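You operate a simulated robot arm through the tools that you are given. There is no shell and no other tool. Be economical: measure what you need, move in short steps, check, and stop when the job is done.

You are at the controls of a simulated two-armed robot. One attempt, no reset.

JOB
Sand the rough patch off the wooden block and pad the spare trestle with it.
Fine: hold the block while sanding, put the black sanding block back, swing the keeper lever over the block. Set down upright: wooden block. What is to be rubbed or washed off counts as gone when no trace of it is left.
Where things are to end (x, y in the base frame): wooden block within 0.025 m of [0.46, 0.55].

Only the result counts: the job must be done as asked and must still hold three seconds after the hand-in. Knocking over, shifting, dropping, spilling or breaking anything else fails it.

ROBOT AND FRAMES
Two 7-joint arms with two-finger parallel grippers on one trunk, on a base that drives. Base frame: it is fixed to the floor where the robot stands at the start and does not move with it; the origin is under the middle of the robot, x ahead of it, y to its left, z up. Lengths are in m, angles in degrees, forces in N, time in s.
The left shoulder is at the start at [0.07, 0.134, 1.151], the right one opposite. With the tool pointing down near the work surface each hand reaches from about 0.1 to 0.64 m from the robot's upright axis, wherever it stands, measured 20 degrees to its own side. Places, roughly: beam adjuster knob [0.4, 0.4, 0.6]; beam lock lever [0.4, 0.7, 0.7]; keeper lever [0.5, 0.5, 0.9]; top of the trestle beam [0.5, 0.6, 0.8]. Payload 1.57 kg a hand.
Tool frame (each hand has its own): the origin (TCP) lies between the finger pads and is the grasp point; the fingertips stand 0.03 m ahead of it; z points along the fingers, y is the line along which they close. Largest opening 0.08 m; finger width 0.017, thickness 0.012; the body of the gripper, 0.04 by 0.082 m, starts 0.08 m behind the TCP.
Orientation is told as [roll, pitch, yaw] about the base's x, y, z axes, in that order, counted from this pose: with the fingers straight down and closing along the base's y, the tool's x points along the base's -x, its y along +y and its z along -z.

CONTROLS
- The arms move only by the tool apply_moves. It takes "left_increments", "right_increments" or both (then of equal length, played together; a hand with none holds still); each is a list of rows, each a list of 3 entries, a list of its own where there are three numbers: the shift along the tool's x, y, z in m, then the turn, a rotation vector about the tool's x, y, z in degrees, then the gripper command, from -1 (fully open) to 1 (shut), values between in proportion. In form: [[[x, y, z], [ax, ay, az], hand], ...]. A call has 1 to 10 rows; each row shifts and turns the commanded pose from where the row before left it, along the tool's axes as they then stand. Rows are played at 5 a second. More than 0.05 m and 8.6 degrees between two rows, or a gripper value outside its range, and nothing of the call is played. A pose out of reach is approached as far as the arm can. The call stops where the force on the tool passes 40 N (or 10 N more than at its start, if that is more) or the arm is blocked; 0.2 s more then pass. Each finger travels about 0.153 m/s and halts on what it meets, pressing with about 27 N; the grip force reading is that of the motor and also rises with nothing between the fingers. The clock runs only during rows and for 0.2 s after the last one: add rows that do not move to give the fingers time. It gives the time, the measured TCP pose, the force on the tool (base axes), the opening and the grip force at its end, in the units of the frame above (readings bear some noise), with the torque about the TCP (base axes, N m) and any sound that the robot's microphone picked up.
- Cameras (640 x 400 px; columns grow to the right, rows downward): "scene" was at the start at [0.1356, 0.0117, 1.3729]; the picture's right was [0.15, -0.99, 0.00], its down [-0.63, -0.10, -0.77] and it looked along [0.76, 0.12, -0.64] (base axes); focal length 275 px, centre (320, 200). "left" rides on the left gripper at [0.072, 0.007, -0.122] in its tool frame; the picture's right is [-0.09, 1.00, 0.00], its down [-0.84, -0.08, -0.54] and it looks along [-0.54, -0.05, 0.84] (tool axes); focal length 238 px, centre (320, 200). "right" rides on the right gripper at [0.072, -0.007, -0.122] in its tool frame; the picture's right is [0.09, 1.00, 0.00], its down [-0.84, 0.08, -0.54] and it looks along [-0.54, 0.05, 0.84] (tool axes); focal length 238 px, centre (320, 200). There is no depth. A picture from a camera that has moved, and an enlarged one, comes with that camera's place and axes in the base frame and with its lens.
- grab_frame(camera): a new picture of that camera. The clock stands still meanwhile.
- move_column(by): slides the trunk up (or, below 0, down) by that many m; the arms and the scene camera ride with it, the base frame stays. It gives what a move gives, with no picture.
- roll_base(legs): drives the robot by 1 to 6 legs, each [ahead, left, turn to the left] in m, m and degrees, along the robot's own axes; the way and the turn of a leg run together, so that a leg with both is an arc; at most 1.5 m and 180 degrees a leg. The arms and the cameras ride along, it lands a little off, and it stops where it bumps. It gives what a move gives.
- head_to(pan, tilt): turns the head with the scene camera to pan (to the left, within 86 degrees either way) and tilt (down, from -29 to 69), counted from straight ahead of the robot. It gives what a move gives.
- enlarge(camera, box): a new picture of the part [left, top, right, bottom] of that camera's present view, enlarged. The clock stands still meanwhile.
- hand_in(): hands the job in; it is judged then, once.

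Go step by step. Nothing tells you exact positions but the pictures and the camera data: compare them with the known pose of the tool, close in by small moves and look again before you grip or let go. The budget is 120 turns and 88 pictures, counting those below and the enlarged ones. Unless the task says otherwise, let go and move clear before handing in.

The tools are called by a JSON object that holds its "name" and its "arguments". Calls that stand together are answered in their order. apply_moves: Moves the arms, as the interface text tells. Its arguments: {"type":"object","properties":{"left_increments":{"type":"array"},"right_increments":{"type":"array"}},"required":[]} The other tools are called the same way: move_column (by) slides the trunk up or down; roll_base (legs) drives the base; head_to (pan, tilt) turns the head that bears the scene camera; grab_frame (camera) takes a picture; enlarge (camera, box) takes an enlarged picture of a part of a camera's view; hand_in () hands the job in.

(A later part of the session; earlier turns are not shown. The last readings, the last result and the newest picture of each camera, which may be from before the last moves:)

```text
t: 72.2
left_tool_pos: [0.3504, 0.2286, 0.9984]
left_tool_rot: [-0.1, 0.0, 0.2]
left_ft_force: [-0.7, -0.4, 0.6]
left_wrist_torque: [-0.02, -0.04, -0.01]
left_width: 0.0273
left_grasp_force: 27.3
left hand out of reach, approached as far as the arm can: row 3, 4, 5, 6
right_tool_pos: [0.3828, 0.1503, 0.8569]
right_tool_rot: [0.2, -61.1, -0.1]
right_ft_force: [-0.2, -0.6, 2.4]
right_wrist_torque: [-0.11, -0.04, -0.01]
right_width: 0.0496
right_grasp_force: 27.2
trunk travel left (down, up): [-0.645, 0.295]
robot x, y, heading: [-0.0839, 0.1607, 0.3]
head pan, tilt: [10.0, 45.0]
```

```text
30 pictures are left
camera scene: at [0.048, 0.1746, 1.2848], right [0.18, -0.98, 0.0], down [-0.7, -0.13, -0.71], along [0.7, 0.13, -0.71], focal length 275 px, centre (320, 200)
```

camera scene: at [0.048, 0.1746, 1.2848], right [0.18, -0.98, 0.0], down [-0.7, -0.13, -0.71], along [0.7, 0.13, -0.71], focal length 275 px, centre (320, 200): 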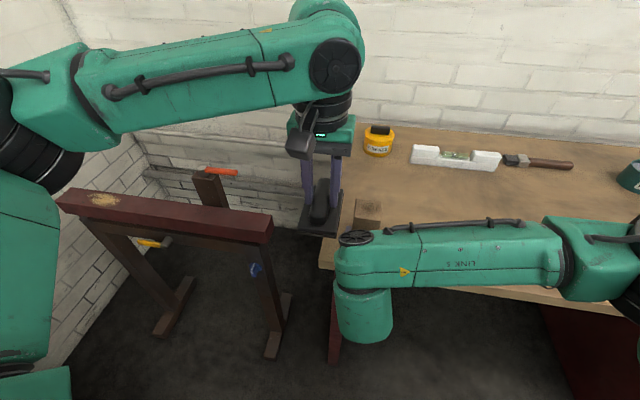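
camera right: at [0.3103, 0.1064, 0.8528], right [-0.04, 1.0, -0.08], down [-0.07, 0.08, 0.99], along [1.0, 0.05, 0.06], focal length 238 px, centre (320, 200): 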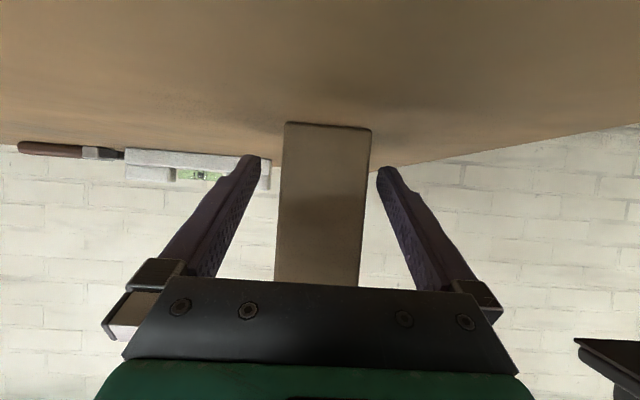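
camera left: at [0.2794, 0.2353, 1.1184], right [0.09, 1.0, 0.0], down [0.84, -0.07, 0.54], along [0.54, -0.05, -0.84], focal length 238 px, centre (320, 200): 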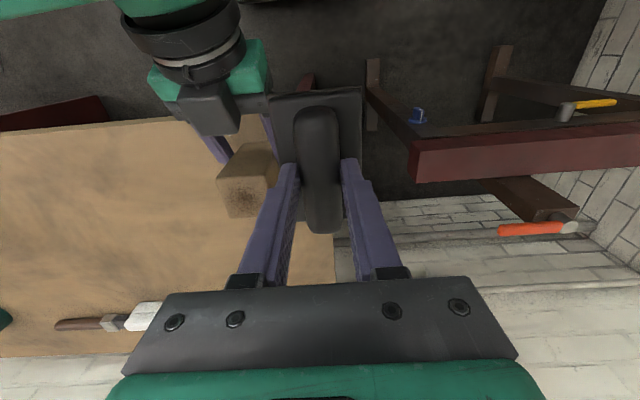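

The left arm's inner reach is limited, so I bring the block nearer to the robot's left side (arm −x, +y) and compensate with the base.

{"name": "apply_moves", "arguments": {"left_increments": [[[0, 0.04, 0], [0, 0, 0], 1], [[0, 0.04, 0], [0, 0, 0], 1], [[0, 0.04, 0], [0, 0, 0], 1], [[0, 0, 0], [0, 0, 0], 1]], "right_increments": [[[-0.0105, 0, -0.0058], [0, 0, 0], 1], [[0.0122, 0.03, -0.0218], [0, 0, 0], 1], [[0.0122, 0.03, -0.0218], [0, 0, 0], 1], [[0, 0, 0], [0, 0, 0], 1]]}}

{"name": "roll_base", "arguments": {"legs": [[0.05, -0.035, 0]]}}

{"name": "grab_frame", "arguments": {"camera": "scene"}}

```text
t: 73.2
left_tool_pos: [0.3555, 0.3488, 0.9984]
left_tool_rot: [0.1, 0.1, 0.1]
left_ft_force: [0.7, 0.1, -1.9]
left_wrist_torque: [0.0, -0.02, -0.04]
left_width: 0.0275
left_grasp_force: 27.0
right_tool_pos: [0.3348, 0.2071, 0.8717]
right_tool_rot: [0.4, -61.1, -0.3]
right_ft_force: [-0.1, -1.1, -2.7]
right_wrist_torque: [0.0, 0.06, 0.05]
right_width: 0.0497
right_grasp_force: 27.4
trunk travel left (down, up): [-0.645, 0.295]
robot x, y, heading: [-0.0811, 0.1619, 0.5]
head pan, tilt: [10.0, 45.0]
```

```text
t: 74.1
left_tool_pos: [0.4034, 0.316, 0.9988]
left_tool_rot: [0.0, 0.1, 0.1]
left_ft_force: [0.2, -0.3, -1.7]
left_wrist_torque: [0.02, 0.02, 0.01]
left_width: 0.0271
left_grasp_force: 26.8
right_tool_pos: [0.3853, 0.1735, 0.8711]
right_tool_rot: [0.3, -61.0, -0.1]
right_ft_force: [-0.2, 0.1, -1.8]
right_wrist_torque: [0.01, 0.05, -0.01]
right_width: 0.0496
right_grasp_force: 27.6
trunk travel left (down, up): [-0.645, 0.295]
robot x, y, heading: [-0.0342, 0.1287, 0.7]
head pan, tilt: [10.0, 45.0]
```

```text
29 pictures are left
camera scene: at [0.0977, 0.1399, 1.2848], right [0.18, -0.98, 0.0], down [-0.7, -0.13, -0.71], along [0.7, 0.13, -0.71], focal length 275 px, centre (320, 200)
```

scene: 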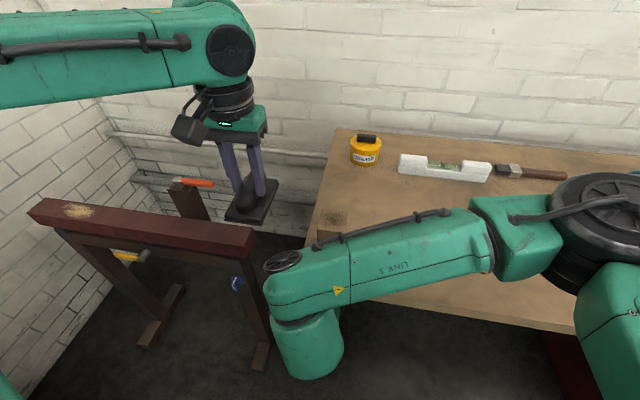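

{"name": "apply_moves", "arguments": {"right_increments": [[[0.0105, 0, 0.0058], [0, 0, 0], 1], [[0.0022, 0, 0.0012], [0, 0, 0], 1], [[0, 0, 0], [0, 0, 0], 1], [[0, 0, 0], [0, 0, 0], 1], [[0, 0, 0], [0, 0, 0], 1]], "left_increments": [[[-0.009, -0.02, 0.004], [0, 0, 0], 1], [[0, -0.03, 0], [0, 0, 0], 1], [[0, -0.03, 0], [0, 0, 0], 1], [[0, -0.03, 0], [0, 0, 0], 1], [[0, -0.03, 0], [0, 0, 0], 1]]}}

{"name": "grab_frame", "arguments": {"camera": "left"}}

{"name": "grab_frame", "arguments": {"camera": "scene"}}

```text
t: 75.3
left_tool_pos: [0.3997, 0.192, 0.9917]
left_tool_rot: [0.1, 0.0, 0.4]
left_ft_force: [-0.3, 0.4, -0.4]
left_wrist_torque: [0.04, 0.03, 0.01]
left_width: 0.0272
left_grasp_force: 26.7
left hand out of reach, approached as far as the arm can: row 5
right_tool_pos: [0.3849, 0.1717, 0.8573]
right_tool_rot: [0.2, -61.1, -0.2]
right_ft_force: [1.3, -0.3, 5.4]
right_wrist_torque: [-0.23, -0.01, 0.02]
right_width: 0.0497
right_grasp_force: 27.2
trunk travel left (down, up): [-0.645, 0.295]
robot x, y, heading: [-0.0355, 0.1281, 0.4]
head pan, tilt: [10.0, 45.0]
```

```text
28 pictures are left
camera left: at [0.3282, 0.1982, 1.1128], right [0.09, 1.0, 0.0], down [0.84, -0.07, 0.54], along [0.54, -0.05, -0.84], focal length 238 px, centre (320, 200)
```

left: 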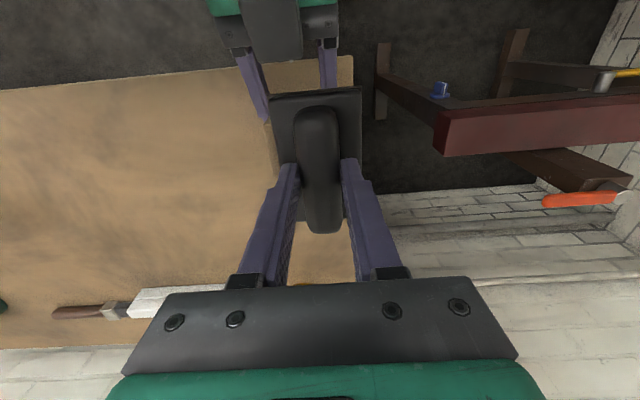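

```text
27 pictures are left
camera scene: at [0.0976, 0.1393, 1.2849], right [0.18, -0.98, 0.0], down [-0.7, -0.13, -0.71], along [0.7, 0.13, -0.71], focal length 275 px, centre (320, 200)
```

scene: 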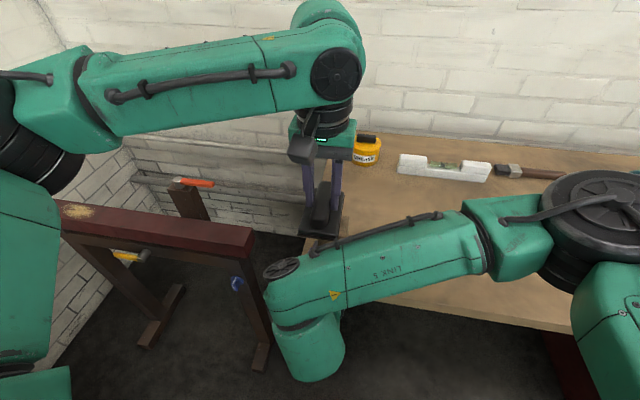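

{"name": "apply_moves", "arguments": {"right_increments": [[[-0.005, 0, -0.0028], [0, 0, 0], 1], [[0, 0.015, 0], [0, 0, 0], 1], [[0.0045, 0, 0.0025], [0, 0, 0], 1], [[0, 0, 0], [0, 0, 0], 1], [[0, 0, 0], [0, 0, 0], 1], [[0, 0, 0], [0, 0, 0], 1]], "left_increments": [[[0, 0, 0], [0, 0, 0], 1], [[0, 0, 0], [0, 0, 0], 1], [[0, 0, 0], [0, 0, 0], 1], [[-0.008, 0, 0.01], [0, 0, 0], 1], [[-0.002, 0, 0.006], [0, 0, 0], 1], [[0, 0, 0.003], [0, 0, 0], 1]]}}

```text
t: 76.7
left_tool_pos: [0.4085, 0.1949, 0.9733]
left_tool_rot: [-0.2, -0.2, 0.2]
left_ft_force: [-4.4, 1.0, 16.0]
left_wrist_torque: [0.13, 0.5, 0.01]
left_width: 0.0274
left_grasp_force: 27.2
left hand out of reach, approached as far as the arm can: row 4
right_tool_pos: [0.3846, 0.1877, 0.8573]
right_tool_rot: [0.1, -61.1, -0.1]
right_ft_force: [9.0, 3.0, -3.9]
right_wrist_torque: [-0.17, 0.08, -0.01]
right_width: 0.0498
right_grasp_force: 26.9
trunk travel left (down, up): [-0.645, 0.295]
robot x, y, heading: [-0.0325, 0.1248, 0.5]
head pan, tilt: [10.0, 45.0]
```

The sander is in contact (16 N) and covers the block top. I rub back and forth along x with small y offsets.

{"name": "apply_moves", "arguments": {"left_increments": [[[-0.02, 0, 0], [0, 0, 0], 1], [[0.03, 0, 0], [0, 0, 0], 1], [[-0.03, 0, 0], [0, 0, 0], 1], [[0.03, 0, 0], [0, 0, 0], 1], [[-0.03, -0.008, 0], [0, 0, 0], 1], [[0.03, 0, 0], [0, 0, 0], 1], [[-0.03, 0, 0], [0, 0, 0], 1], [[0.03, 0, 0], [0, 0, 0], 1], [[-0.03, 0.014, 0], [0, 0, 0], 1], [[0.03, 0, 0], [0, 0, 0], 1]]}}

```text
t: 78.9
left_tool_pos: [0.3883, 0.2189, 0.9692]
left_tool_rot: [0.1, -0.1, 0.3]
left_ft_force: [0.0, 2.1, 5.6]
left_wrist_torque: [-0.02, -0.3, 0.06]
left_width: 0.0273
left_grasp_force: 27.1
left hand out of reach, approached as far as the arm can: row 1, 5
right_tool_pos: [0.386, 0.1885, 0.8581]
right_tool_rot: [0.3, -61.1, -0.2]
right_ft_force: [-5.6, -0.5, 0.3]
right_wrist_torque: [0.07, 0.08, 0.01]
right_width: 0.0496
right_grasp_force: 26.6
trunk travel left (down, up): [-0.645, 0.295]
robot x, y, heading: [-0.0321, 0.1293, 0.4]
head pan, tilt: [10.0, 45.0]
```

{"name": "apply_moves", "arguments": {"left_increments": [[[0, 0, -0.025], [0, 0, 0], 1], [[0, 0.045, 0], [0, 0, 0], 1], [[0, 0.045, 0], [0, 0, 0], 1]]}}

{"name": "enlarge", "arguments": {"camera": "scene", "box": [260, 180, 400, 268]}}

```text
t: 79.7
left_tool_pos: [0.3887, 0.3065, 0.996]
left_tool_rot: [0.0, 0.1, 0.2]
left_ft_force: [-0.2, -0.1, -0.5]
left_wrist_torque: [-0.03, 0.01, -0.03]
left_width: 0.0275
left_grasp_force: 26.5
right_tool_pos: [0.3857, 0.1879, 0.8575]
right_tool_rot: [0.2, -61.1, -0.2]
right_ft_force: [0.8, -0.2, 4.1]
right_wrist_torque: [0.01, -0.2, -0.04]
right_width: 0.0498
right_grasp_force: 26.9
trunk travel left (down, up): [-0.645, 0.295]
robot x, y, heading: [-0.0343, 0.1251, 0.2]
head pan, tilt: [10.0, 45.0]
```

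```text
4.55 times, centred on (330, 224) of scene
camera zoom: at [0.0976, 0.1403, 1.2848], right [0.18, -0.98, 0.0], down [-0.7, -0.13, -0.71], along [0.7, 0.13, -0.71], focal length 1250 px, centre (274, 91)
```

zoom: 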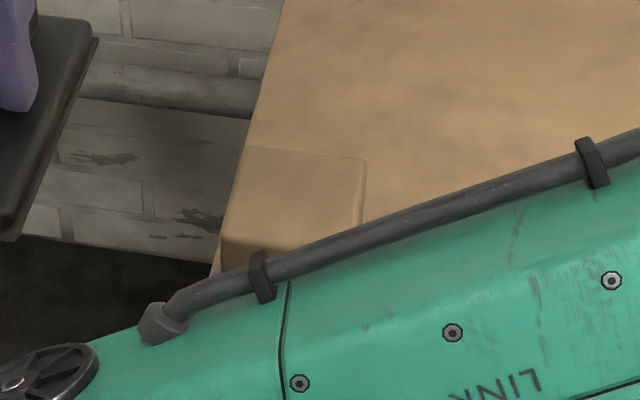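

{"name": "apply_moves", "arguments": {"left_increments": [[[0, 0, -0.04], [0, 0, 0], 1], [[0, 0, -0.04], [0, 0, 0], 1], [[0.03, 0, -0.03], [0, 0, 0], 1]]}}

{"name": "enlarge", "arguments": {"camera": "left", "box": [180, 80, 340, 180]}}

```text
t: 80.5
left_tool_pos: [0.357, 0.3054, 1.1049]
left_tool_rot: [0.1, 0.0, 0.3]
left_ft_force: [0.5, -0.2, -1.4]
left_wrist_torque: [-0.01, 0.04, -0.03]
left_width: 0.0271
left_grasp_force: 27.0
right_tool_pos: [0.3843, 0.1887, 0.8573]
right_tool_rot: [0.1, -61.0, -0.1]
right_ft_force: [-3.5, -0.3, 5.3]
right_wrist_torque: [0.01, -0.16, -0.04]
right_width: 0.0495
right_grasp_force: 27.4
trunk travel left (down, up): [-0.645, 0.295]
robot x, y, heading: [-0.0345, 0.1276, 0.1]
head pan, tilt: [10.0, 45.0]
```

```text
4.00 times, centred on (260, 130) of left
camera zoom: at [0.2857, 0.3126, 1.226], right [0.09, 1.0, 0.0], down [0.84, -0.07, 0.54], along [0.54, -0.05, -0.84], focal length 953 px, centre (560, 480)
```

zoom: 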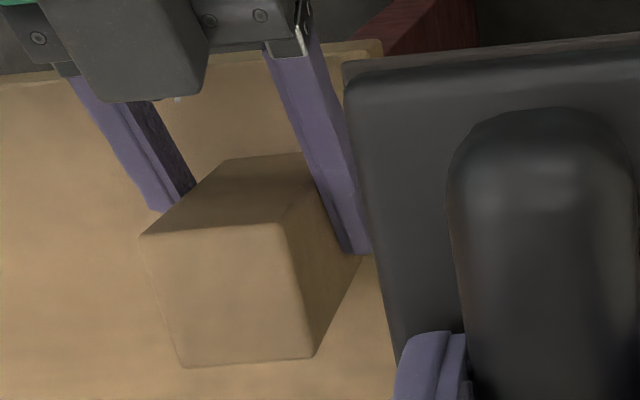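

The block top is clean. I now move the block out of the sander's home spot, to about (0.40, 0.085), and release it there.

{"name": "apply_moves", "arguments": {"right_increments": [[[-0.0105, 0, -0.0058], [0, 0, 0], 1], [[0, -0.034, 0], [0, 0, 0], 1], [[0, -0.034, 0], [0, 0, 0], 1], [[0, -0.034, 0], [0, 0, 0], 1], [[0, 0, 0], [0, 0, 0], 1], [[0.0085, 0, 0.0047], [0, 0, 0], 1], [[0.0018, 0, 0.001], [0, 0, 0], 1], [[0, 0, 0], [0, 0, 0], 1]]}}

{"name": "grab_frame", "arguments": {"camera": "scene"}}

```text
t: 82.3
left_tool_pos: [0.3603, 0.3075, 1.1054]
left_tool_rot: [-0.1, 0.0, 0.2]
left_ft_force: [-0.5, -0.1, -1.0]
left_wrist_torque: [-0.03, 0.04, -0.02]
left_width: 0.0272
left_grasp_force: 26.9
right_tool_pos: [0.383, 0.0861, 0.8574]
right_tool_rot: [0.2, -61.1, -0.2]
right_ft_force: [0.4, 0.2, 4.8]
right_wrist_torque: [-0.06, 0.07, -0.02]
right_width: 0.0497
right_grasp_force: 27.1
trunk travel left (down, up): [-0.645, 0.295]
robot x, y, heading: [-0.0316, 0.129, 0.1]
head pan, tilt: [10.0, 45.0]
```

```text
24 pictures are left
camera scene: at [0.0976, 0.1396, 1.2849], right [0.18, -0.98, 0.0], down [-0.7, -0.13, -0.71], along [0.7, 0.13, -0.71], focal length 275 px, centre (320, 200)
```

scene: 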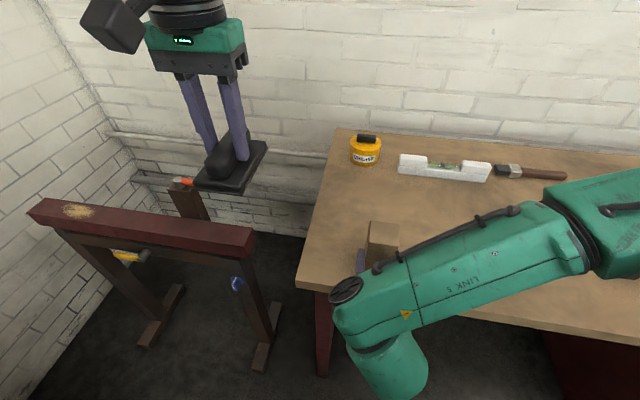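

{"name": "apply_moves", "arguments": {"right_increments": [[[0, 0, 0], [0, 0, 0], -1], [[0, 0, 0], [0, 0, 0], -1], [[0, 0, 0], [0, 0, 0], -1], [[0, 0, -0.03], [0, 0, 0], -1], [[0, 0, -0.035], [0, 0, 0], -1], [[-0.01, 0, -0.035], [0, 0, 0], -1], [[-0.035, 0, -0.019], [0, 0, 0], -1], [[-0.035, 0, -0.019], [0, 0, 0], -1], [[-0.035, 0, -0.019], [0, 0, 0], -1]]}}

{"name": "grab_frame", "arguments": {"camera": "scene"}}

```text
t: 84.2
left_tool_pos: [0.3607, 0.3049, 1.104]
left_tool_rot: [0.0, 0.1, 0.2]
left_ft_force: [0.7, 0.2, -0.9]
left_wrist_torque: [0.01, -0.01, -0.01]
left_width: 0.0272
left_grasp_force: 26.2
right_tool_pos: [0.3254, 0.0973, 1.0083]
right_tool_rot: [3.5, -67.8, 0.2]
right_ft_force: [0.0, 0.2, -0.6]
right_wrist_torque: [0.03, 0.0, 0.06]
right_width: 0.0799
right_grasp_force: 0.0
trunk travel left (down, up): [-0.645, 0.295]
robot x, y, heading: [-0.0331, 0.1262, 0.5]
head pan, tilt: [10.0, 45.0]
stopped in row 9 (right hand): the arm was blocked; the commanded pose is now the measured one
```

```text
23 pictures are left
camera scene: at [0.0993, 0.1373, 1.2846], right [0.18, -0.98, 0.0], down [-0.7, -0.12, -0.71], along [0.69, 0.13, -0.71], focal length 275 px, centre (320, 200)
```

scene: 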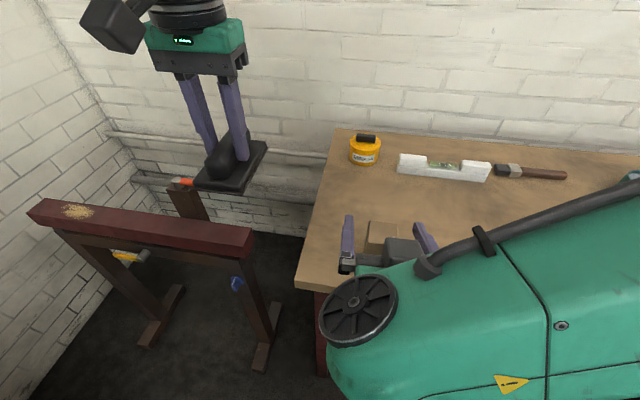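

{"name": "apply_moves", "arguments": {"right_increments": [[[-0.0168, -0.033, 0.0148], [0, 0, 0], -1], [[-0.0168, -0.033, 0.0148], [0, 0, 0], -1], [[-0.0168, -0.033, 0.0148], [0, 0, 0], -1], [[0, 0, 0], [0, 8, 0], -1], [[0, 0, 0], [0, 8, 0], -1], [[0, 0, 0], [0, 8, 0], -1], [[0, 0, 0], [0, 8, 0], -1], [[0, 0, 0], [0, 8, 0], -1], [[0, 0, 0], [0, 8, 0], -1], [[0, 0, 0], [0, 8, 0], -1]]}}

{"name": "grab_frame", "arguments": {"camera": "scene"}}

```text
t: 86.4
left_tool_pos: [0.3599, 0.3076, 1.1042]
left_tool_rot: [0.0, 0.2, 0.2]
left_ft_force: [-0.5, 0.1, -1.4]
left_wrist_torque: [-0.01, 0.03, -0.03]
left_width: 0.0274
left_grasp_force: 27.0
right_tool_pos: [0.3991, 0.0097, 1.0398]
right_tool_rot: [1.3, -11.6, 3.3]
right_ft_force: [-0.4, -0.2, -0.4]
right_wrist_torque: [0.0, 0.03, 0.02]
right_width: 0.0801
right_grasp_force: 0.1
right hand out of reach, approached as far as the arm can: row 1, 2
trunk travel left (down, up): [-0.645, 0.295]
robot x, y, heading: [-0.032, 0.124, 0.2]
head pan, tilt: [10.0, 45.0]
```

```text
22 pictures are left
camera scene: at [0.0995, 0.1399, 1.2846], right [0.18, -0.98, 0.0], down [-0.7, -0.13, -0.71], along [0.69, 0.13, -0.71], focal length 275 px, centre (320, 200)
```

scene: 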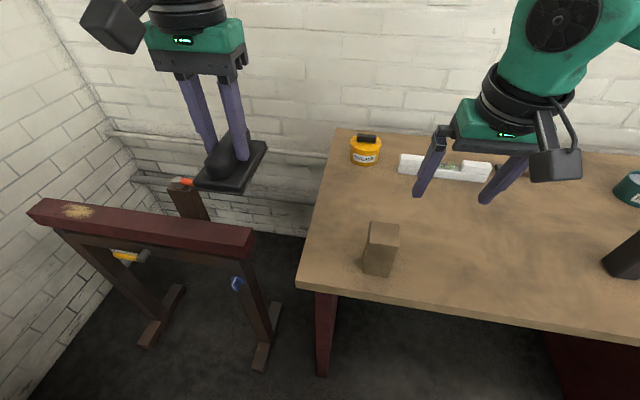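

{"name": "move_column", "arguments": {"by": 0.08}}

{"name": "roll_base", "arguments": {"legs": [[0.032, -0.1, 0]]}}

{"name": "apply_moves", "arguments": {"right_increments": [[[0, -0.04, 0], [0, 0, 0], -1], [[0, -0.04, 0], [0, 0, 0], -1], [[0.02, 0, -0.02], [0, 0, 0], -1]]}}

{"name": "grab_frame", "arguments": {"camera": "scene"}}

```text
t: 87.5
left_tool_pos: [0.361, 0.3071, 1.1849]
left_tool_rot: [0.0, 0.1, 0.2]
left_ft_force: [-0.3, 0.1, -0.4]
left_wrist_torque: [-0.01, 0.02, 0.04]
left_width: 0.0272
left_grasp_force: 27.9
right_tool_pos: [0.399, 0.0091, 1.1193]
right_tool_rot: [1.2, -11.9, 3.3]
right_ft_force: [0.7, -0.8, 0.1]
right_wrist_torque: [0.0, 0.04, 0.03]
right_width: 0.08
right_grasp_force: 0.1
trunk travel left (down, up): [-0.725, 0.215]
robot x, y, heading: [-0.0325, 0.1245, 0.4]
head pan, tilt: [10.0, 45.0]
```

```text
t: 88.7
left_tool_pos: [0.3921, 0.2072, 1.1835]
left_tool_rot: [-0.1, 0.0, 0.0]
left_ft_force: [0.9, 0.0, -1.4]
left_wrist_torque: [-0.02, 0.02, -0.02]
left_width: 0.0272
left_grasp_force: 27.4
right_tool_pos: [0.4303, -0.09, 1.1193]
right_tool_rot: [1.2, -11.8, 3.1]
right_ft_force: [-0.3, 1.1, 0.8]
right_wrist_torque: [-0.02, 0.04, 0.03]
right_width: 0.0801
right_grasp_force: 0.1
trunk travel left (down, up): [-0.725, 0.215]
robot x, y, heading: [0.0005, 0.028, 0.0]
head pan, tilt: [10.0, 45.0]
```

```text
t: 89.5
left_tool_pos: [0.3906, 0.2061, 1.1844]
left_tool_rot: [0.0, 0.0, 0.1]
left_ft_force: [0.2, -0.2, -1.3]
left_wrist_torque: [0.02, -0.02, 0.03]
left_width: 0.0273
left_grasp_force: 27.0
right_tool_pos: [0.4085, -0.173, 1.1341]
right_tool_rot: [1.2, -11.8, 3.1]
right_ft_force: [0.0, -0.4, 0.1]
right_wrist_torque: [0.0, -0.06, 0.01]
right_width: 0.0798
right_grasp_force: 0.0
trunk travel left (down, up): [-0.725, 0.215]
robot x, y, heading: [0.0034, 0.0262, -0.0]
head pan, tilt: [10.0, 45.0]
```

```text
21 pictures are left
camera scene: at [0.1289, 0.0393, 1.3649], right [0.18, -0.98, 0.0], down [-0.7, -0.13, -0.71], along [0.7, 0.13, -0.71], focal length 275 px, centre (320, 200)
```

scene: 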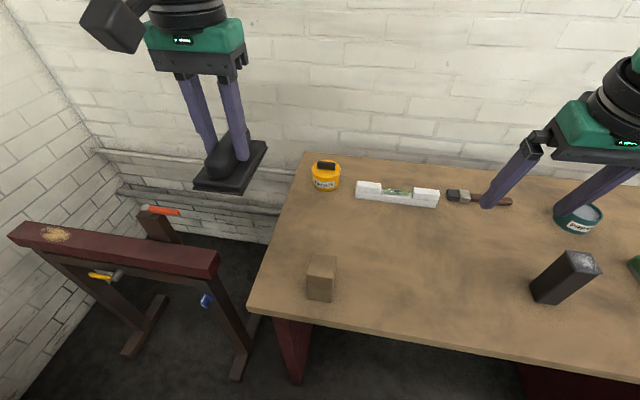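

{"name": "apply_moves", "arguments": {"left_increments": [[[0, 0, 0.045], [0, 0, 0], 1], [[0, 0, 0.045], [0, 0, 0], 1], [[-0.029, -0.0175, 0.02], [0, 0, 0], 1], [[-0.029, -0.0175, 0.02], [0, 0, 0], 1], [[-0.029, -0.0175, 0.02], [0, 0, 0], 1], [[0, 0, 0.045], [0, 0, 0], 1], [[0, 0, 0.045], [0, 0, 0], 1], [[0, 0, 0.045], [0, 0, 0], 1], [[0, 0, 0], [0, 0, 0], 1]]}}

{"name": "grab_frame", "arguments": {"camera": "left"}}

```text
t: 91.5
left_tool_pos: [0.477, 0.1553, 0.8992]
left_tool_rot: [0.0, -0.1, 0.1]
left_ft_force: [0.1, 0.6, -1.4]
left_wrist_torque: [0.01, -0.01, 0.0]
left_width: 0.0273
left_grasp_force: 27.2
left hand out of reach, approached as far as the arm can: row 8
right_tool_pos: [0.4089, -0.1723, 1.1337]
right_tool_rot: [1.2, -11.8, 3.3]
right_ft_force: [0.3, 0.4, 0.0]
right_wrist_torque: [-0.03, 0.01, 0.03]
right_width: 0.0804
right_grasp_force: 0.0
trunk travel left (down, up): [-0.725, 0.215]
robot x, y, heading: [-0.0015, 0.0216, -0.1]
head pan, tilt: [10.0, 45.0]
```

```text
20 pictures are left
camera left: at [0.4051, 0.1619, 1.0206], right [0.09, 1.0, 0.0], down [0.84, -0.07, 0.54], along [0.54, -0.05, -0.84], focal length 238 px, centre (320, 200)
```

left: 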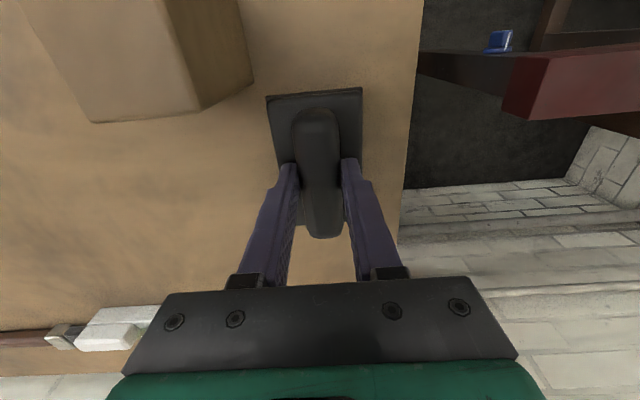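

{"name": "apply_moves", "arguments": {"left_increments": [[[-0.001, -0.0025, 0], [0, 0, 0], 1], [[0, 0, 0], [0, 0, 0], 1]]}}

{"name": "move_column", "arguments": {"by": -0.022}}

{"name": "move_column", "arguments": {"by": -0.005}}

```text
t: 92.1
left_tool_pos: [0.4771, 0.1542, 0.9019]
left_tool_rot: [-0.1, 0.1, 0.2]
left_ft_force: [-0.7, 0.7, -1.5]
left_wrist_torque: [-0.01, -0.03, -0.03]
left_width: 0.0273
left_grasp_force: 26.7
right_tool_pos: [0.4083, -0.1724, 1.1351]
right_tool_rot: [1.3, -11.9, 3.2]
right_ft_force: [0.0, 0.3, -0.2]
right_wrist_torque: [0.02, 0.0, 0.03]
right_width: 0.0802
right_grasp_force: 0.0
trunk travel left (down, up): [-0.725, 0.215]
robot x, y, heading: [0.0018, 0.0257, 0.1]
head pan, tilt: [10.0, 45.0]
```

```text
t: 92.8
left_tool_pos: [0.4768, 0.1547, 0.8788]
left_tool_rot: [-0.1, 0.0, 0.2]
left_ft_force: [-0.2, -0.2, -0.8]
left_wrist_torque: [0.01, 0.0, 0.01]
left_width: 0.0274
left_grasp_force: 26.8
right_tool_pos: [0.4083, -0.1714, 1.112]
right_tool_rot: [1.2, -11.8, 3.3]
right_ft_force: [-0.2, -0.2, 0.3]
right_wrist_torque: [0.01, 0.01, -0.01]
right_width: 0.0801
right_grasp_force: 0.1
trunk travel left (down, up): [-0.703, 0.237]
robot x, y, heading: [-0.0014, 0.0314, -0.1]
head pan, tilt: [10.0, 45.0]
```

```text
t: 93.3
left_tool_pos: [0.4768, 0.154, 0.8732]
left_tool_rot: [-0.1, 0.0, 0.1]
left_ft_force: [-0.5, 0.2, -0.8]
left_wrist_torque: [-0.04, 0.03, 0.05]
left_width: 0.0271
left_grasp_force: 26.8
right_tool_pos: [0.4088, -0.1727, 1.108]
right_tool_rot: [1.3, -11.8, 3.2]
right_ft_force: [-0.8, 0.3, -0.6]
right_wrist_torque: [0.01, -0.01, 0.0]
right_width: 0.0797
right_grasp_force: 0.0
trunk travel left (down, up): [-0.698, 0.242]
robot x, y, heading: [0.0023, 0.0273, 0.3]
head pan, tilt: [10.0, 45.0]
```

{"name": "move_column", "arguments": {"by": -0.003}}

{"name": "move_column", "arguments": {"by": -0.002}}

```text
t: 93.8
left_tool_pos: [0.477, 0.1546, 0.8707]
left_tool_rot: [-0.1, 0.0, 0.1]
left_ft_force: [0.1, -0.5, -1.8]
left_wrist_torque: [0.01, 0.03, -0.01]
left_width: 0.0273
left_grasp_force: 27.0
right_tool_pos: [0.4096, -0.1712, 1.1044]
right_tool_rot: [1.3, -11.8, 3.2]
right_ft_force: [-0.4, -0.3, -0.7]
right_wrist_torque: [-0.02, 0.04, -0.05]
right_width: 0.0801
right_grasp_force: 0.0
trunk travel left (down, up): [-0.695, 0.245]
robot x, y, heading: [-0.0021, 0.0291, 0.1]
head pan, tilt: [10.0, 45.0]
```

```text
t: 94.4
left_tool_pos: [0.4763, 0.1548, 0.8687]
left_tool_rot: [-0.1, 0.0, 0.1]
left_ft_force: [0.4, 1.0, 1.1]
left_wrist_torque: [0.06, -0.07, -0.01]
left_width: 0.0275
left_grasp_force: 26.9
right_tool_pos: [0.4093, -0.1727, 1.1023]
right_tool_rot: [1.2, -11.8, 3.2]
right_ft_force: [0.7, -0.2, 0.5]
right_wrist_torque: [-0.02, 0.0, 0.0]
right_width: 0.0801
right_grasp_force: 0.1
trunk travel left (down, up): [-0.693, 0.247]
robot x, y, heading: [0.0011, 0.0265, 0.1]
head pan, tilt: [10.0, 45.0]
```

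Contact. I release the sander and rise clear, then look at it and the block.

{"name": "apply_moves", "arguments": {"left_increments": [[[0, 0, 0], [0, 0, 0], 0.3], [[0, 0, 0], [0, 0, 0], -1], [[0, 0, 0], [0, 0, 0], -1], [[0, 0, -0.03], [0, 0, 0], -1], [[0, 0, -0.045], [0, 0, 0], -1], [[0, 0, -0.045], [0, 0, 0], -1], [[0, 0, -0.02], [0, 0, 0], -1]]}}

{"name": "grab_frame", "arguments": {"camera": "left"}}

```text
t: 96.0
left_tool_pos: [0.4751, 0.1534, 1.0101]
left_tool_rot: [0.0, 0.0, 0.0]
left_ft_force: [-0.4, 0.2, 0.8]
left_wrist_torque: [0.0, -0.01, -0.01]
left_width: 0.0798
left_grasp_force: 0.0
right_tool_pos: [0.4086, -0.1722, 1.1023]
right_tool_rot: [1.3, -11.9, 3.1]
right_ft_force: [0.8, 1.3, 0.2]
right_wrist_torque: [0.01, 0.06, 0.01]
right_width: 0.0802
right_grasp_force: 0.1
trunk travel left (down, up): [-0.693, 0.247]
robot x, y, heading: [-0.0021, 0.0235, 0.1]
head pan, tilt: [10.0, 45.0]
```

```text
19 pictures are left
camera left: at [0.4036, 0.1601, 1.1308], right [0.09, 1.0, 0.0], down [0.84, -0.08, 0.54], along [0.54, -0.05, -0.84], focal length 238 px, centre (320, 200)
```

left: 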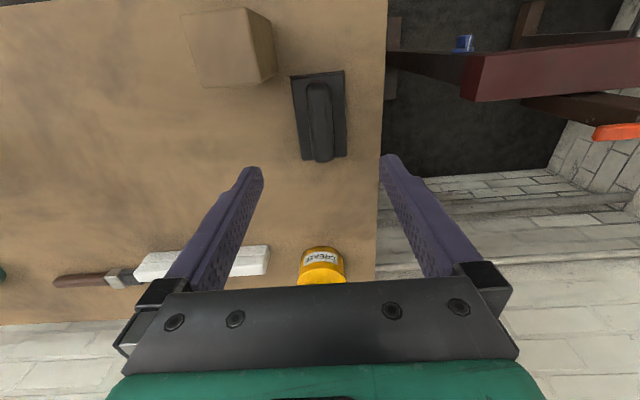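

{"name": "apply_moves", "arguments": {"left_increments": [[[0.0385, -0.0265, 0], [0, 0, 0], -1], [[0.0385, -0.0265, 0], [0, 0, 0], -1], [[0, -0.0135, 0], [0, 0, 0], -1], [[0, 0, 0], [0, 0, 0], -1]]}}

{"name": "grab_frame", "arguments": {"camera": "left"}}

```text
t: 97.0
left_tool_pos: [0.3977, 0.0891, 1.0087]
left_tool_rot: [-0.1, -0.1, 0.2]
left_ft_force: [-0.9, -1.0, -0.3]
left_wrist_torque: [0.01, -0.02, -0.03]
left_width: 0.0798
left_grasp_force: 0.1
right_tool_pos: [0.4099, -0.1726, 1.1027]
right_tool_rot: [1.5, -11.8, 3.2]
right_ft_force: [0.6, -0.3, 0.9]
right_wrist_torque: [-0.01, -0.03, 0.0]
right_width: 0.08
right_grasp_force: 0.0
trunk travel left (down, up): [-0.693, 0.247]
robot x, y, heading: [-0.0055, 0.0228, 0.1]
head pan, tilt: [10.0, 45.0]
```

```text
18 pictures are left
camera left: at [0.3261, 0.0952, 1.1292], right [0.09, 1.0, 0.0], down [0.84, -0.07, 0.54], along [0.54, -0.05, -0.84], focal length 238 px, centre (320, 200)
```

left: 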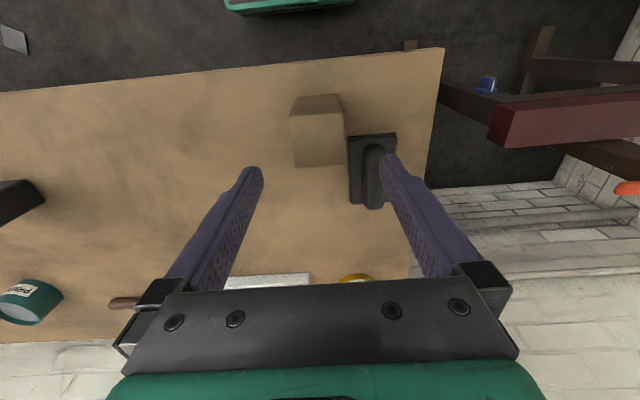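

{"name": "apply_moves", "arguments": {"left_increments": [[[0, -0.002, 0.044], [0, 0, 0], -1], [[0, 0, 0.045], [0, 0, 0], -1], [[0, 0, 0.035], [0, 0, 0], -1], [[0, 0, 0], [0, 0, 0], 0.2], [[0, 0, 0], [0, 0, 0], 1], [[0, 0, 0], [0, 0, 0], 1], [[0, 0, 0], [0, 0, 0], 1], [[0, 0, -0.03], [0, 0, 0], 1], [[0, 0, -0.04], [0, 0, 0], 1]]}}

{"name": "grab_frame", "arguments": {"camera": "left"}}

```text
t: 99.0
left_tool_pos: [0.3982, 0.0887, 0.9572]
left_tool_rot: [0.0, 0.0, 0.2]
left_ft_force: [-0.3, 0.2, -1.2]
left_wrist_torque: [0.01, -0.03, 0.0]
left_width: 0.0497
left_grasp_force: 27.3
right_tool_pos: [0.4077, -0.1735, 1.1018]
right_tool_rot: [1.3, -11.8, 3.2]
right_ft_force: [-0.9, 0.3, -0.4]
right_wrist_torque: [0.04, -0.02, 0.01]
right_width: 0.0799
right_grasp_force: 0.1
trunk travel left (down, up): [-0.693, 0.247]
robot x, y, heading: [-0.0012, 0.0247, 0.2]
head pan, tilt: [10.0, 45.0]
```

```text
17 pictures are left
camera left: at [0.3261, 0.0956, 1.0766], right [0.09, 1.0, 0.0], down [0.84, -0.08, 0.54], along [0.54, -0.05, -0.84], focal length 238 px, centre (320, 200)
```

left: 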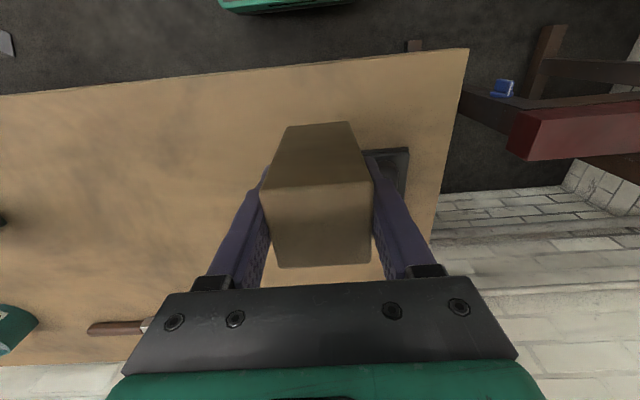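

The block is in the left hand. I raise it and drive left towards the trestle.

{"name": "apply_moves", "arguments": {"left_increments": [[[0, 0, -0.045], [0, 0, 0], 1], [[0, 0, -0.045], [0, 0, 0], 1]]}}

{"name": "roll_base", "arguments": {"legs": [[0, 0.32, 0]]}}

{"name": "apply_moves", "arguments": {"left_increments": [[[-0.02, 0.035, 0], [0, 0, 0], 1], [[-0.02, 0.035, 0], [0, 0, 0], 1], [[-0.02, 0.035, 0], [0, 0, 0], 1], [[0, 0.035, 0], [0, 0, 0], 1]]}}

{"name": "head_to", "arguments": {"pan": 25, "tilt": 50}}

{"name": "grab_frame", "arguments": {"camera": "scene"}}

{"name": "grab_frame", "arguments": {"camera": "left"}}

```text
t: 99.6
left_tool_pos: [0.3973, 0.0871, 1.0455]
left_tool_rot: [0.0, 0.0, 0.1]
left_ft_force: [-0.2, 0.0, -1.8]
left_wrist_torque: [-0.01, -0.02, -0.03]
left_width: 0.0496
left_grasp_force: 27.6
right_tool_pos: [0.4085, -0.1721, 1.1024]
right_tool_rot: [1.3, -11.8, 3.2]
right_ft_force: [0.3, -0.7, -0.4]
right_wrist_torque: [0.04, -0.01, 0.0]
right_width: 0.08
right_grasp_force: 0.0
trunk travel left (down, up): [-0.693, 0.247]
robot x, y, heading: [-0.0019, 0.0239, 0.2]
head pan, tilt: [10.0, 45.0]
```

```text
t: 101.7
left_tool_pos: [0.3965, 0.4134, 1.0439]
left_tool_rot: [0.0, 0.0, 0.4]
left_ft_force: [0.2, 0.2, -1.9]
left_wrist_torque: [0.01, 0.0, -0.01]
left_width: 0.0498
left_grasp_force: 26.7
right_tool_pos: [0.4081, 0.1539, 1.1018]
right_tool_rot: [1.4, -11.8, 3.5]
right_ft_force: [-0.1, -0.6, -0.4]
right_wrist_torque: [0.02, 0.01, -0.01]
right_width: 0.0801
right_grasp_force: 0.0
trunk travel left (down, up): [-0.693, 0.247]
robot x, y, heading: [-0.0008, 0.3487, 0.6]
head pan, tilt: [10.0, 45.0]
```

```text
t: 102.7
left_tool_pos: [0.4552, 0.5585, 1.0441]
left_tool_rot: [-0.2, 0.0, 0.4]
left_ft_force: [-0.3, 0.3, -1.6]
left_wrist_torque: [0.0, -0.02, -0.01]
left_width: 0.0497
left_grasp_force: 27.3
right_tool_pos: [0.407, 0.156, 1.1013]
right_tool_rot: [1.2, -11.7, 3.5]
right_ft_force: [-0.2, 0.0, 0.7]
right_wrist_torque: [-0.03, -0.04, 0.01]
right_width: 0.08
right_grasp_force: 0.0
trunk travel left (down, up): [-0.693, 0.247]
robot x, y, heading: [-0.0023, 0.3505, 0.5]
head pan, tilt: [10.0, 45.0]
```

```text
t: 103.5
left_tool_pos: [0.4568, 0.5566, 1.0437]
left_tool_rot: [-0.1, -0.1, 0.3]
left_ft_force: [0.2, -0.2, -1.0]
left_wrist_torque: [0.02, 0.01, 0.01]
left_width: 0.0497
left_grasp_force: 27.5
right_tool_pos: [0.4078, 0.1532, 1.1007]
right_tool_rot: [1.3, -11.7, 3.6]
right_ft_force: [0.2, -0.5, -1.2]
right_wrist_torque: [-0.01, 0.0, -0.03]
right_width: 0.0801
right_grasp_force: 0.0
trunk travel left (down, up): [-0.693, 0.247]
robot x, y, heading: [-0.0029, 0.3493, 0.6]
head pan, tilt: [25.0, 50.0]
```

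```text
16 pictures are left
camera scene: at [0.1178, 0.3824, 1.3258], right [0.43, -0.9, 0.0], down [-0.69, -0.33, -0.64], along [0.58, 0.28, -0.77], focal length 275 px, centre (320, 200)
```

scene: 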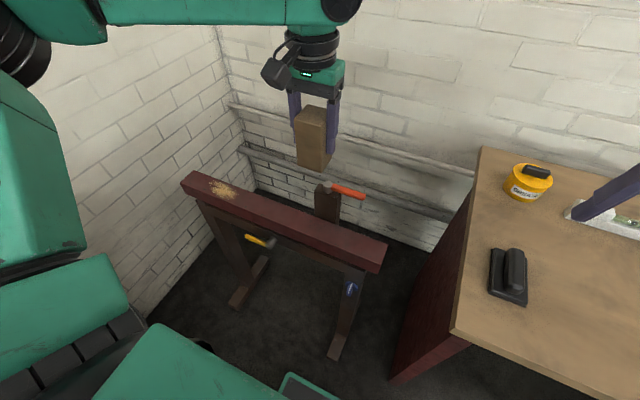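

```text
15 pictures are left
camera left: at [0.3846, 0.5625, 1.1652], right [0.08, 1.0, 0.0], down [0.84, -0.07, 0.54], along [0.54, -0.05, -0.84], focal length 238 px, centre (320, 200)
```

left: 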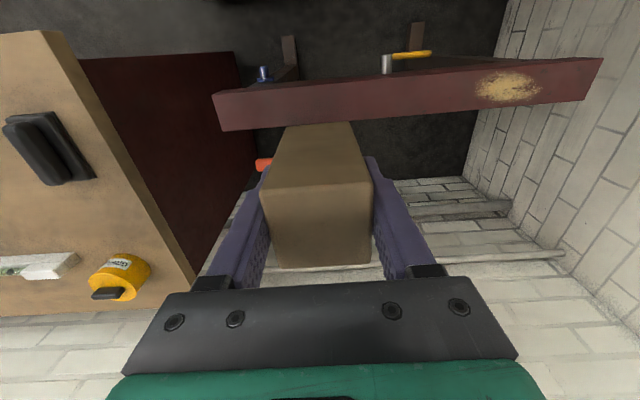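

{"name": "apply_moves", "arguments": {"left_increments": [[[-0.0032, -0.0066, 0], [0, 0, 0], 1], [[0, 0, 0.045], [0, 0, 0], 1], [[0, 0, 0.045], [0, 0, 0], 1], [[0, 0, 0.045], [0, 0, 0], 1], [[0, 0, 0.045], [0, 0, 0], 1], [[0, 0, 0.015], [0, 0, 0], 1], [[0, 0, 0], [0, 0, 0], 1]]}}

{"name": "enlarge", "arguments": {"camera": "scene", "box": [230, 100, 430, 225]}}

{"name": "grab_frame", "arguments": {"camera": "left"}}

```text
t: 105.1
left_tool_pos: [0.4579, 0.546, 0.8487]
left_tool_rot: [-0.1, 0.0, 0.5]
left_ft_force: [0.4, 0.0, -1.7]
left_wrist_torque: [-0.02, -0.02, -0.02]
left_width: 0.0496
left_grasp_force: 26.9
right_tool_pos: [0.4071, 0.155, 1.101]
right_tool_rot: [1.3, -11.8, 3.4]
right_ft_force: [0.0, 1.0, -0.6]
right_wrist_torque: [0.04, 0.01, 0.01]
right_width: 0.0803
right_grasp_force: 0.1
trunk travel left (down, up): [-0.693, 0.247]
robot x, y, heading: [-0.0061, 0.3487, 0.3]
head pan, tilt: [25.0, 50.0]
```

```text
3.20 times, centred on (330, 162) of scene
camera zoom: at [0.1174, 0.3826, 1.3258], right [0.43, -0.9, 0.0], down [-0.69, -0.33, -0.64], along [0.58, 0.28, -0.77], focal length 880 px, centre (288, 320)
```

zoom: 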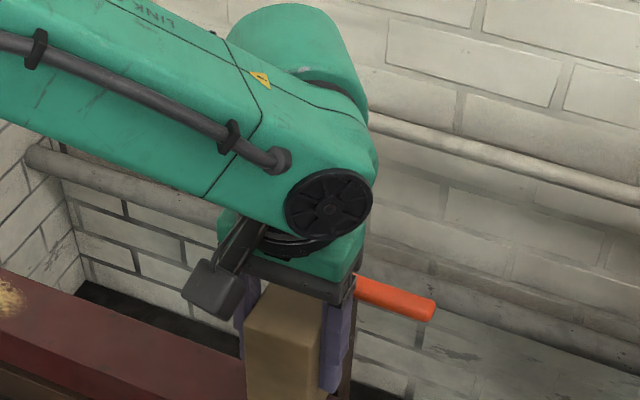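

```text
13 pictures are left
camera left: at [0.386, 0.551, 0.9696], right [0.08, 1.0, 0.0], down [0.84, -0.07, 0.54], along [0.54, -0.05, -0.84], focal length 238 px, centre (320, 200)
```

left: 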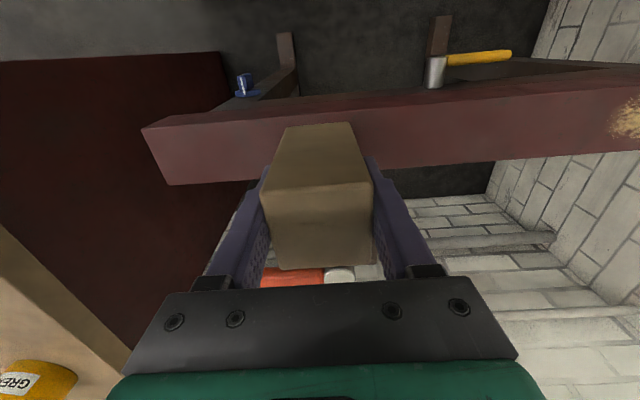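

{"name": "apply_moves", "arguments": {"left_increments": [[[-0.001, 0.003, 0.012], [0, 0, 0], 1], [[0, 0, 0.005], [0, 0, 0], 1], [[0, 0, 0.003], [0, 0, 0], 1], [[0, 0, 0], [0, 0, 0], 1]]}}

```text
t: 106.1
left_tool_pos: [0.4594, 0.5485, 0.8288]
left_tool_rot: [-0.1, 0.0, 0.4]
left_ft_force: [0.5, 0.3, -2.4]
left_wrist_torque: [-0.01, 0.0, 0.03]
left_width: 0.0499
left_grasp_force: 27.0
right_tool_pos: [0.4081, 0.1558, 1.1013]
right_tool_rot: [1.3, -11.7, 3.6]
right_ft_force: [0.9, -0.2, -0.3]
right_wrist_torque: [0.0, -0.01, -0.01]
right_width: 0.0801
right_grasp_force: 0.1
trunk travel left (down, up): [-0.693, 0.247]
robot x, y, heading: [-0.0025, 0.3478, 0.4]
head pan, tilt: [25.0, 50.0]
```

{"name": "apply_moves", "arguments": {"left_increments": [[[0, 0, 0.002], [0, 0, 0], 1], [[0, 0, 0.002], [0, 0, 0], 1]]}}

{"name": "apply_moves", "arguments": {"left_increments": [[[0, 0, 0.001], [0, 0, 0], 1], [[0, 0, 0.001], [0, 0, 0], 1]]}}

```text
t: 106.7
left_tool_pos: [0.4596, 0.5511, 0.8251]
left_tool_rot: [-0.1, 0.0, 0.4]
left_ft_force: [-0.7, -0.6, -1.7]
left_wrist_torque: [-0.02, 0.0, -0.01]
left_width: 0.0499
left_grasp_force: 27.1
right_tool_pos: [0.4078, 0.1557, 1.1025]
right_tool_rot: [1.3, -11.8, 3.5]
right_ft_force: [-0.4, 0.1, 0.2]
right_wrist_torque: [-0.02, -0.02, 0.02]
right_width: 0.0802
right_grasp_force: 0.1
trunk travel left (down, up): [-0.693, 0.247]
robot x, y, heading: [-0.0042, 0.3489, 0.5]
head pan, tilt: [25.0, 50.0]
```

```text
t: 107.3
left_tool_pos: [0.4597, 0.5514, 0.8222]
left_tool_rot: [-0.1, 0.0, 0.4]
left_ft_force: [-0.3, 0.6, -1.1]
left_wrist_torque: [0.0, -0.01, 0.0]
left_width: 0.0499
left_grasp_force: 26.7
right_tool_pos: [0.4063, 0.1535, 1.1019]
right_tool_rot: [1.2, -11.7, 3.5]
right_ft_force: [-0.4, 1.0, 0.9]
right_wrist_torque: [0.04, -0.02, -0.02]
right_width: 0.08
right_grasp_force: 0.1
trunk travel left (down, up): [-0.693, 0.247]
robot x, y, heading: [-0.0035, 0.3489, 0.5]
head pan, tilt: [25.0, 50.0]
```

No contact yet; the beam top is slightly lower than estimated, so I continue in small steps.

{"name": "apply_moves", "arguments": {"left_increments": [[[0, 0, 0.002], [0, 0, 0], 1], [[0, 0, 0.002], [0, 0, 0], 1]]}}

{"name": "apply_moves", "arguments": {"left_increments": [[[0, 0, 0.0015], [0, 0, 0], 1], [[0, 0, 0.0015], [0, 0, 0], 1]]}}

{"name": "grab_frame", "arguments": {"camera": "left"}}

```text
t: 107.9
left_tool_pos: [0.4605, 0.5502, 0.819]
left_tool_rot: [-0.1, 0.0, 0.4]
left_ft_force: [0.9, -0.2, -1.2]
left_wrist_torque: [-0.01, -0.01, -0.02]
left_width: 0.0497
left_grasp_force: 27.3
right_tool_pos: [0.4075, 0.1548, 1.1026]
right_tool_rot: [1.3, -11.8, 3.5]
right_ft_force: [-0.1, 0.2, -0.3]
right_wrist_torque: [0.0, -0.01, 0.02]
right_width: 0.0801
right_grasp_force: 0.0
trunk travel left (down, up): [-0.693, 0.247]
robot x, y, heading: [-0.0036, 0.3515, 0.5]
head pan, tilt: [25.0, 50.0]
```

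```text
t: 108.5
left_tool_pos: [0.4591, 0.5497, 0.8192]
left_tool_rot: [0.0, -0.4, 0.4]
left_ft_force: [-0.5, 1.8, 21.6]
left_wrist_torque: [0.12, 0.52, -0.05]
left_width: 0.0496
left_grasp_force: 27.5
right_tool_pos: [0.4051, 0.1549, 1.1037]
right_tool_rot: [1.4, -12.0, 3.6]
right_ft_force: [0.0, -0.3, 0.2]
right_wrist_torque: [-0.01, 0.0, 0.0]
right_width: 0.0797
right_grasp_force: 0.1
trunk travel left (down, up): [-0.693, 0.247]
robot x, y, heading: [-0.0026, 0.3512, 0.6]
head pan, tilt: [25.0, 50.0]
```

```text
12 pictures are left
camera left: at [0.3868, 0.5556, 0.9395], right [0.09, 1.0, 0.0], down [0.83, -0.07, 0.55], along [0.55, -0.05, -0.84], focal length 238 px, centre (320, 200)
```

left: 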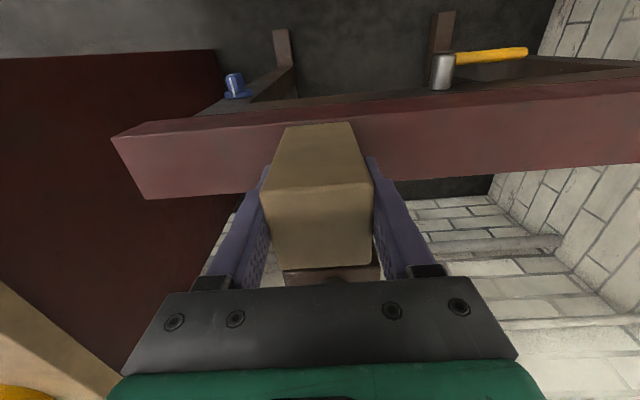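

Firm contact on the beam at (0.459,0.550). I ease off, open, and rise clear.

{"name": "apply_moves", "arguments": {"left_increments": [[[0, 0, -0.0015], [0, 0, 0], 1], [[0, 0, 0], [0, 0, 0], 0.2], [[0, 0, 0], [0, 0, 0], -1], [[0, 0, 0], [0, 0, 0], -1], [[0, 0, -0.03], [0, 0, 0], -1], [[0, 0, -0.045], [0, 0, 0], -1], [[0, 0, -0.045], [0, 0, 0], -1], [[0, 0, -0.045], [0, 0, 0], -1]]}}

{"name": "grab_frame", "arguments": {"camera": "left"}}

{"name": "enlarge", "arguments": {"camera": "scene", "box": [250, 130, 410, 230]}}

```text
t: 110.3
left_tool_pos: [0.4573, 0.5519, 0.9814]
left_tool_rot: [-0.1, 0.0, 0.3]
left_ft_force: [0.1, 0.3, 0.1]
left_wrist_torque: [-0.01, 0.01, 0.01]
left_width: 0.0801
left_grasp_force: 0.0
right_tool_pos: [0.4068, 0.1538, 1.1025]
right_tool_rot: [1.4, -11.8, 3.4]
right_ft_force: [-0.1, 0.4, -0.1]
right_wrist_torque: [-0.01, -0.01, -0.01]
right_width: 0.08
right_grasp_force: 0.1
trunk travel left (down, up): [-0.693, 0.247]
robot x, y, heading: [-0.0035, 0.3487, 0.6]
head pan, tilt: [25.0, 50.0]
```

```text
11 pictures are left
camera left: at [0.3862, 0.5582, 1.1025], right [0.09, 1.0, 0.0], down [0.84, -0.07, 0.54], along [0.54, -0.05, -0.84], focal length 238 px, centre (320, 200)
```

left: 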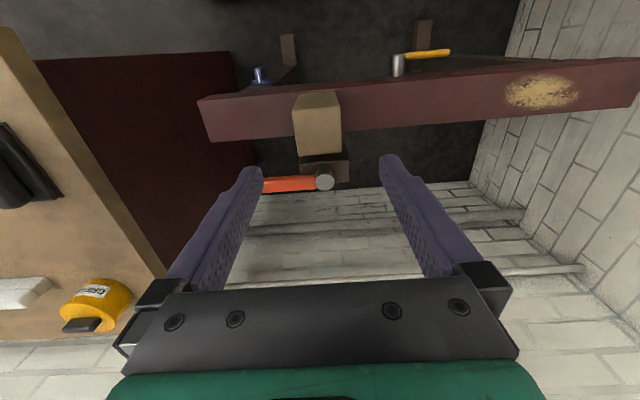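

```text
4.00 times, centred on (330, 180) of scene
camera zoom: at [0.1165, 0.3822, 1.3259], right [0.43, -0.9, 0.0], down [-0.69, -0.33, -0.64], along [0.58, 0.28, -0.77], focal length 1100 px, centre (280, 280)
```

zoom: 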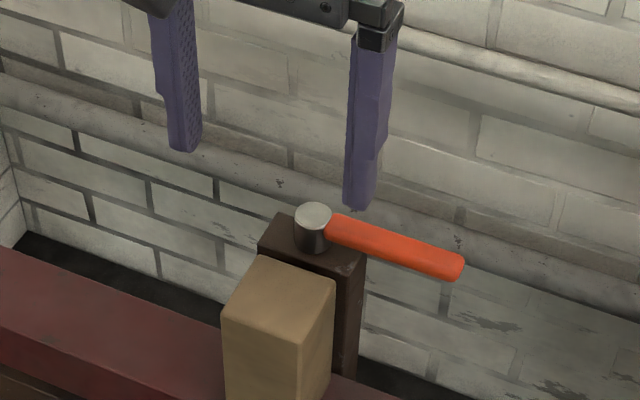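

The block stands on the beam; the keeper pivot is at (0.511,0.551) and its lever points to −y, tip at y≈0.463, z≈0.863. I shift the base for reach, close the fingers as a peg and go to the far side of the lever.

{"name": "roll_base", "arguments": {"legs": [[0.03, -0.1, -0.5]]}}

{"name": "apply_moves", "arguments": {"left_increments": [[[0, 0, 0], [0, 0, 0], 1], [[-0.03, 0.02, 0], [0, 0, 0], 1], [[-0.028, 0.018, 0], [0, 0, 0], 1], [[0, 0, 0], [0, 0, 0], 1]]}}

```text
t: 111.5
left_tool_pos: [0.4911, 0.4467, 0.9803]
left_tool_rot: [-0.1, 0.0, -0.3]
left_ft_force: [0.3, -0.4, 1.1]
left_wrist_torque: [0.04, -0.01, 0.0]
left_width: 0.08
left_grasp_force: 0.1
right_tool_pos: [0.4351, 0.0494, 1.1012]
right_tool_rot: [1.2, -11.7, 2.8]
right_ft_force: [-0.2, 0.1, 0.3]
right_wrist_torque: [-0.03, -0.01, 0.04]
right_width: 0.0798
right_grasp_force: 0.1
trunk travel left (down, up): [-0.693, 0.247]
robot x, y, heading: [0.0264, 0.2491, -0.1]
head pan, tilt: [25.0, 50.0]
```

```text
t: 112.5
left_tool_pos: [0.5472, 0.4847, 0.9813]
left_tool_rot: [-0.1, 0.0, -0.3]
left_ft_force: [-1.5, 0.6, -0.9]
left_wrist_torque: [-0.02, -0.03, 0.02]
left_width: 0.0
left_grasp_force: 20.7
right_tool_pos: [0.4334, 0.0496, 1.1028]
right_tool_rot: [1.3, -11.9, 2.8]
right_ft_force: [-0.7, -0.4, 0.0]
right_wrist_torque: [-0.03, 0.0, 0.0]
right_width: 0.0796
right_grasp_force: 0.2
trunk travel left (down, up): [-0.693, 0.247]
robot x, y, heading: [0.0253, 0.2493, -0.1]
head pan, tilt: [25.0, 50.0]
```

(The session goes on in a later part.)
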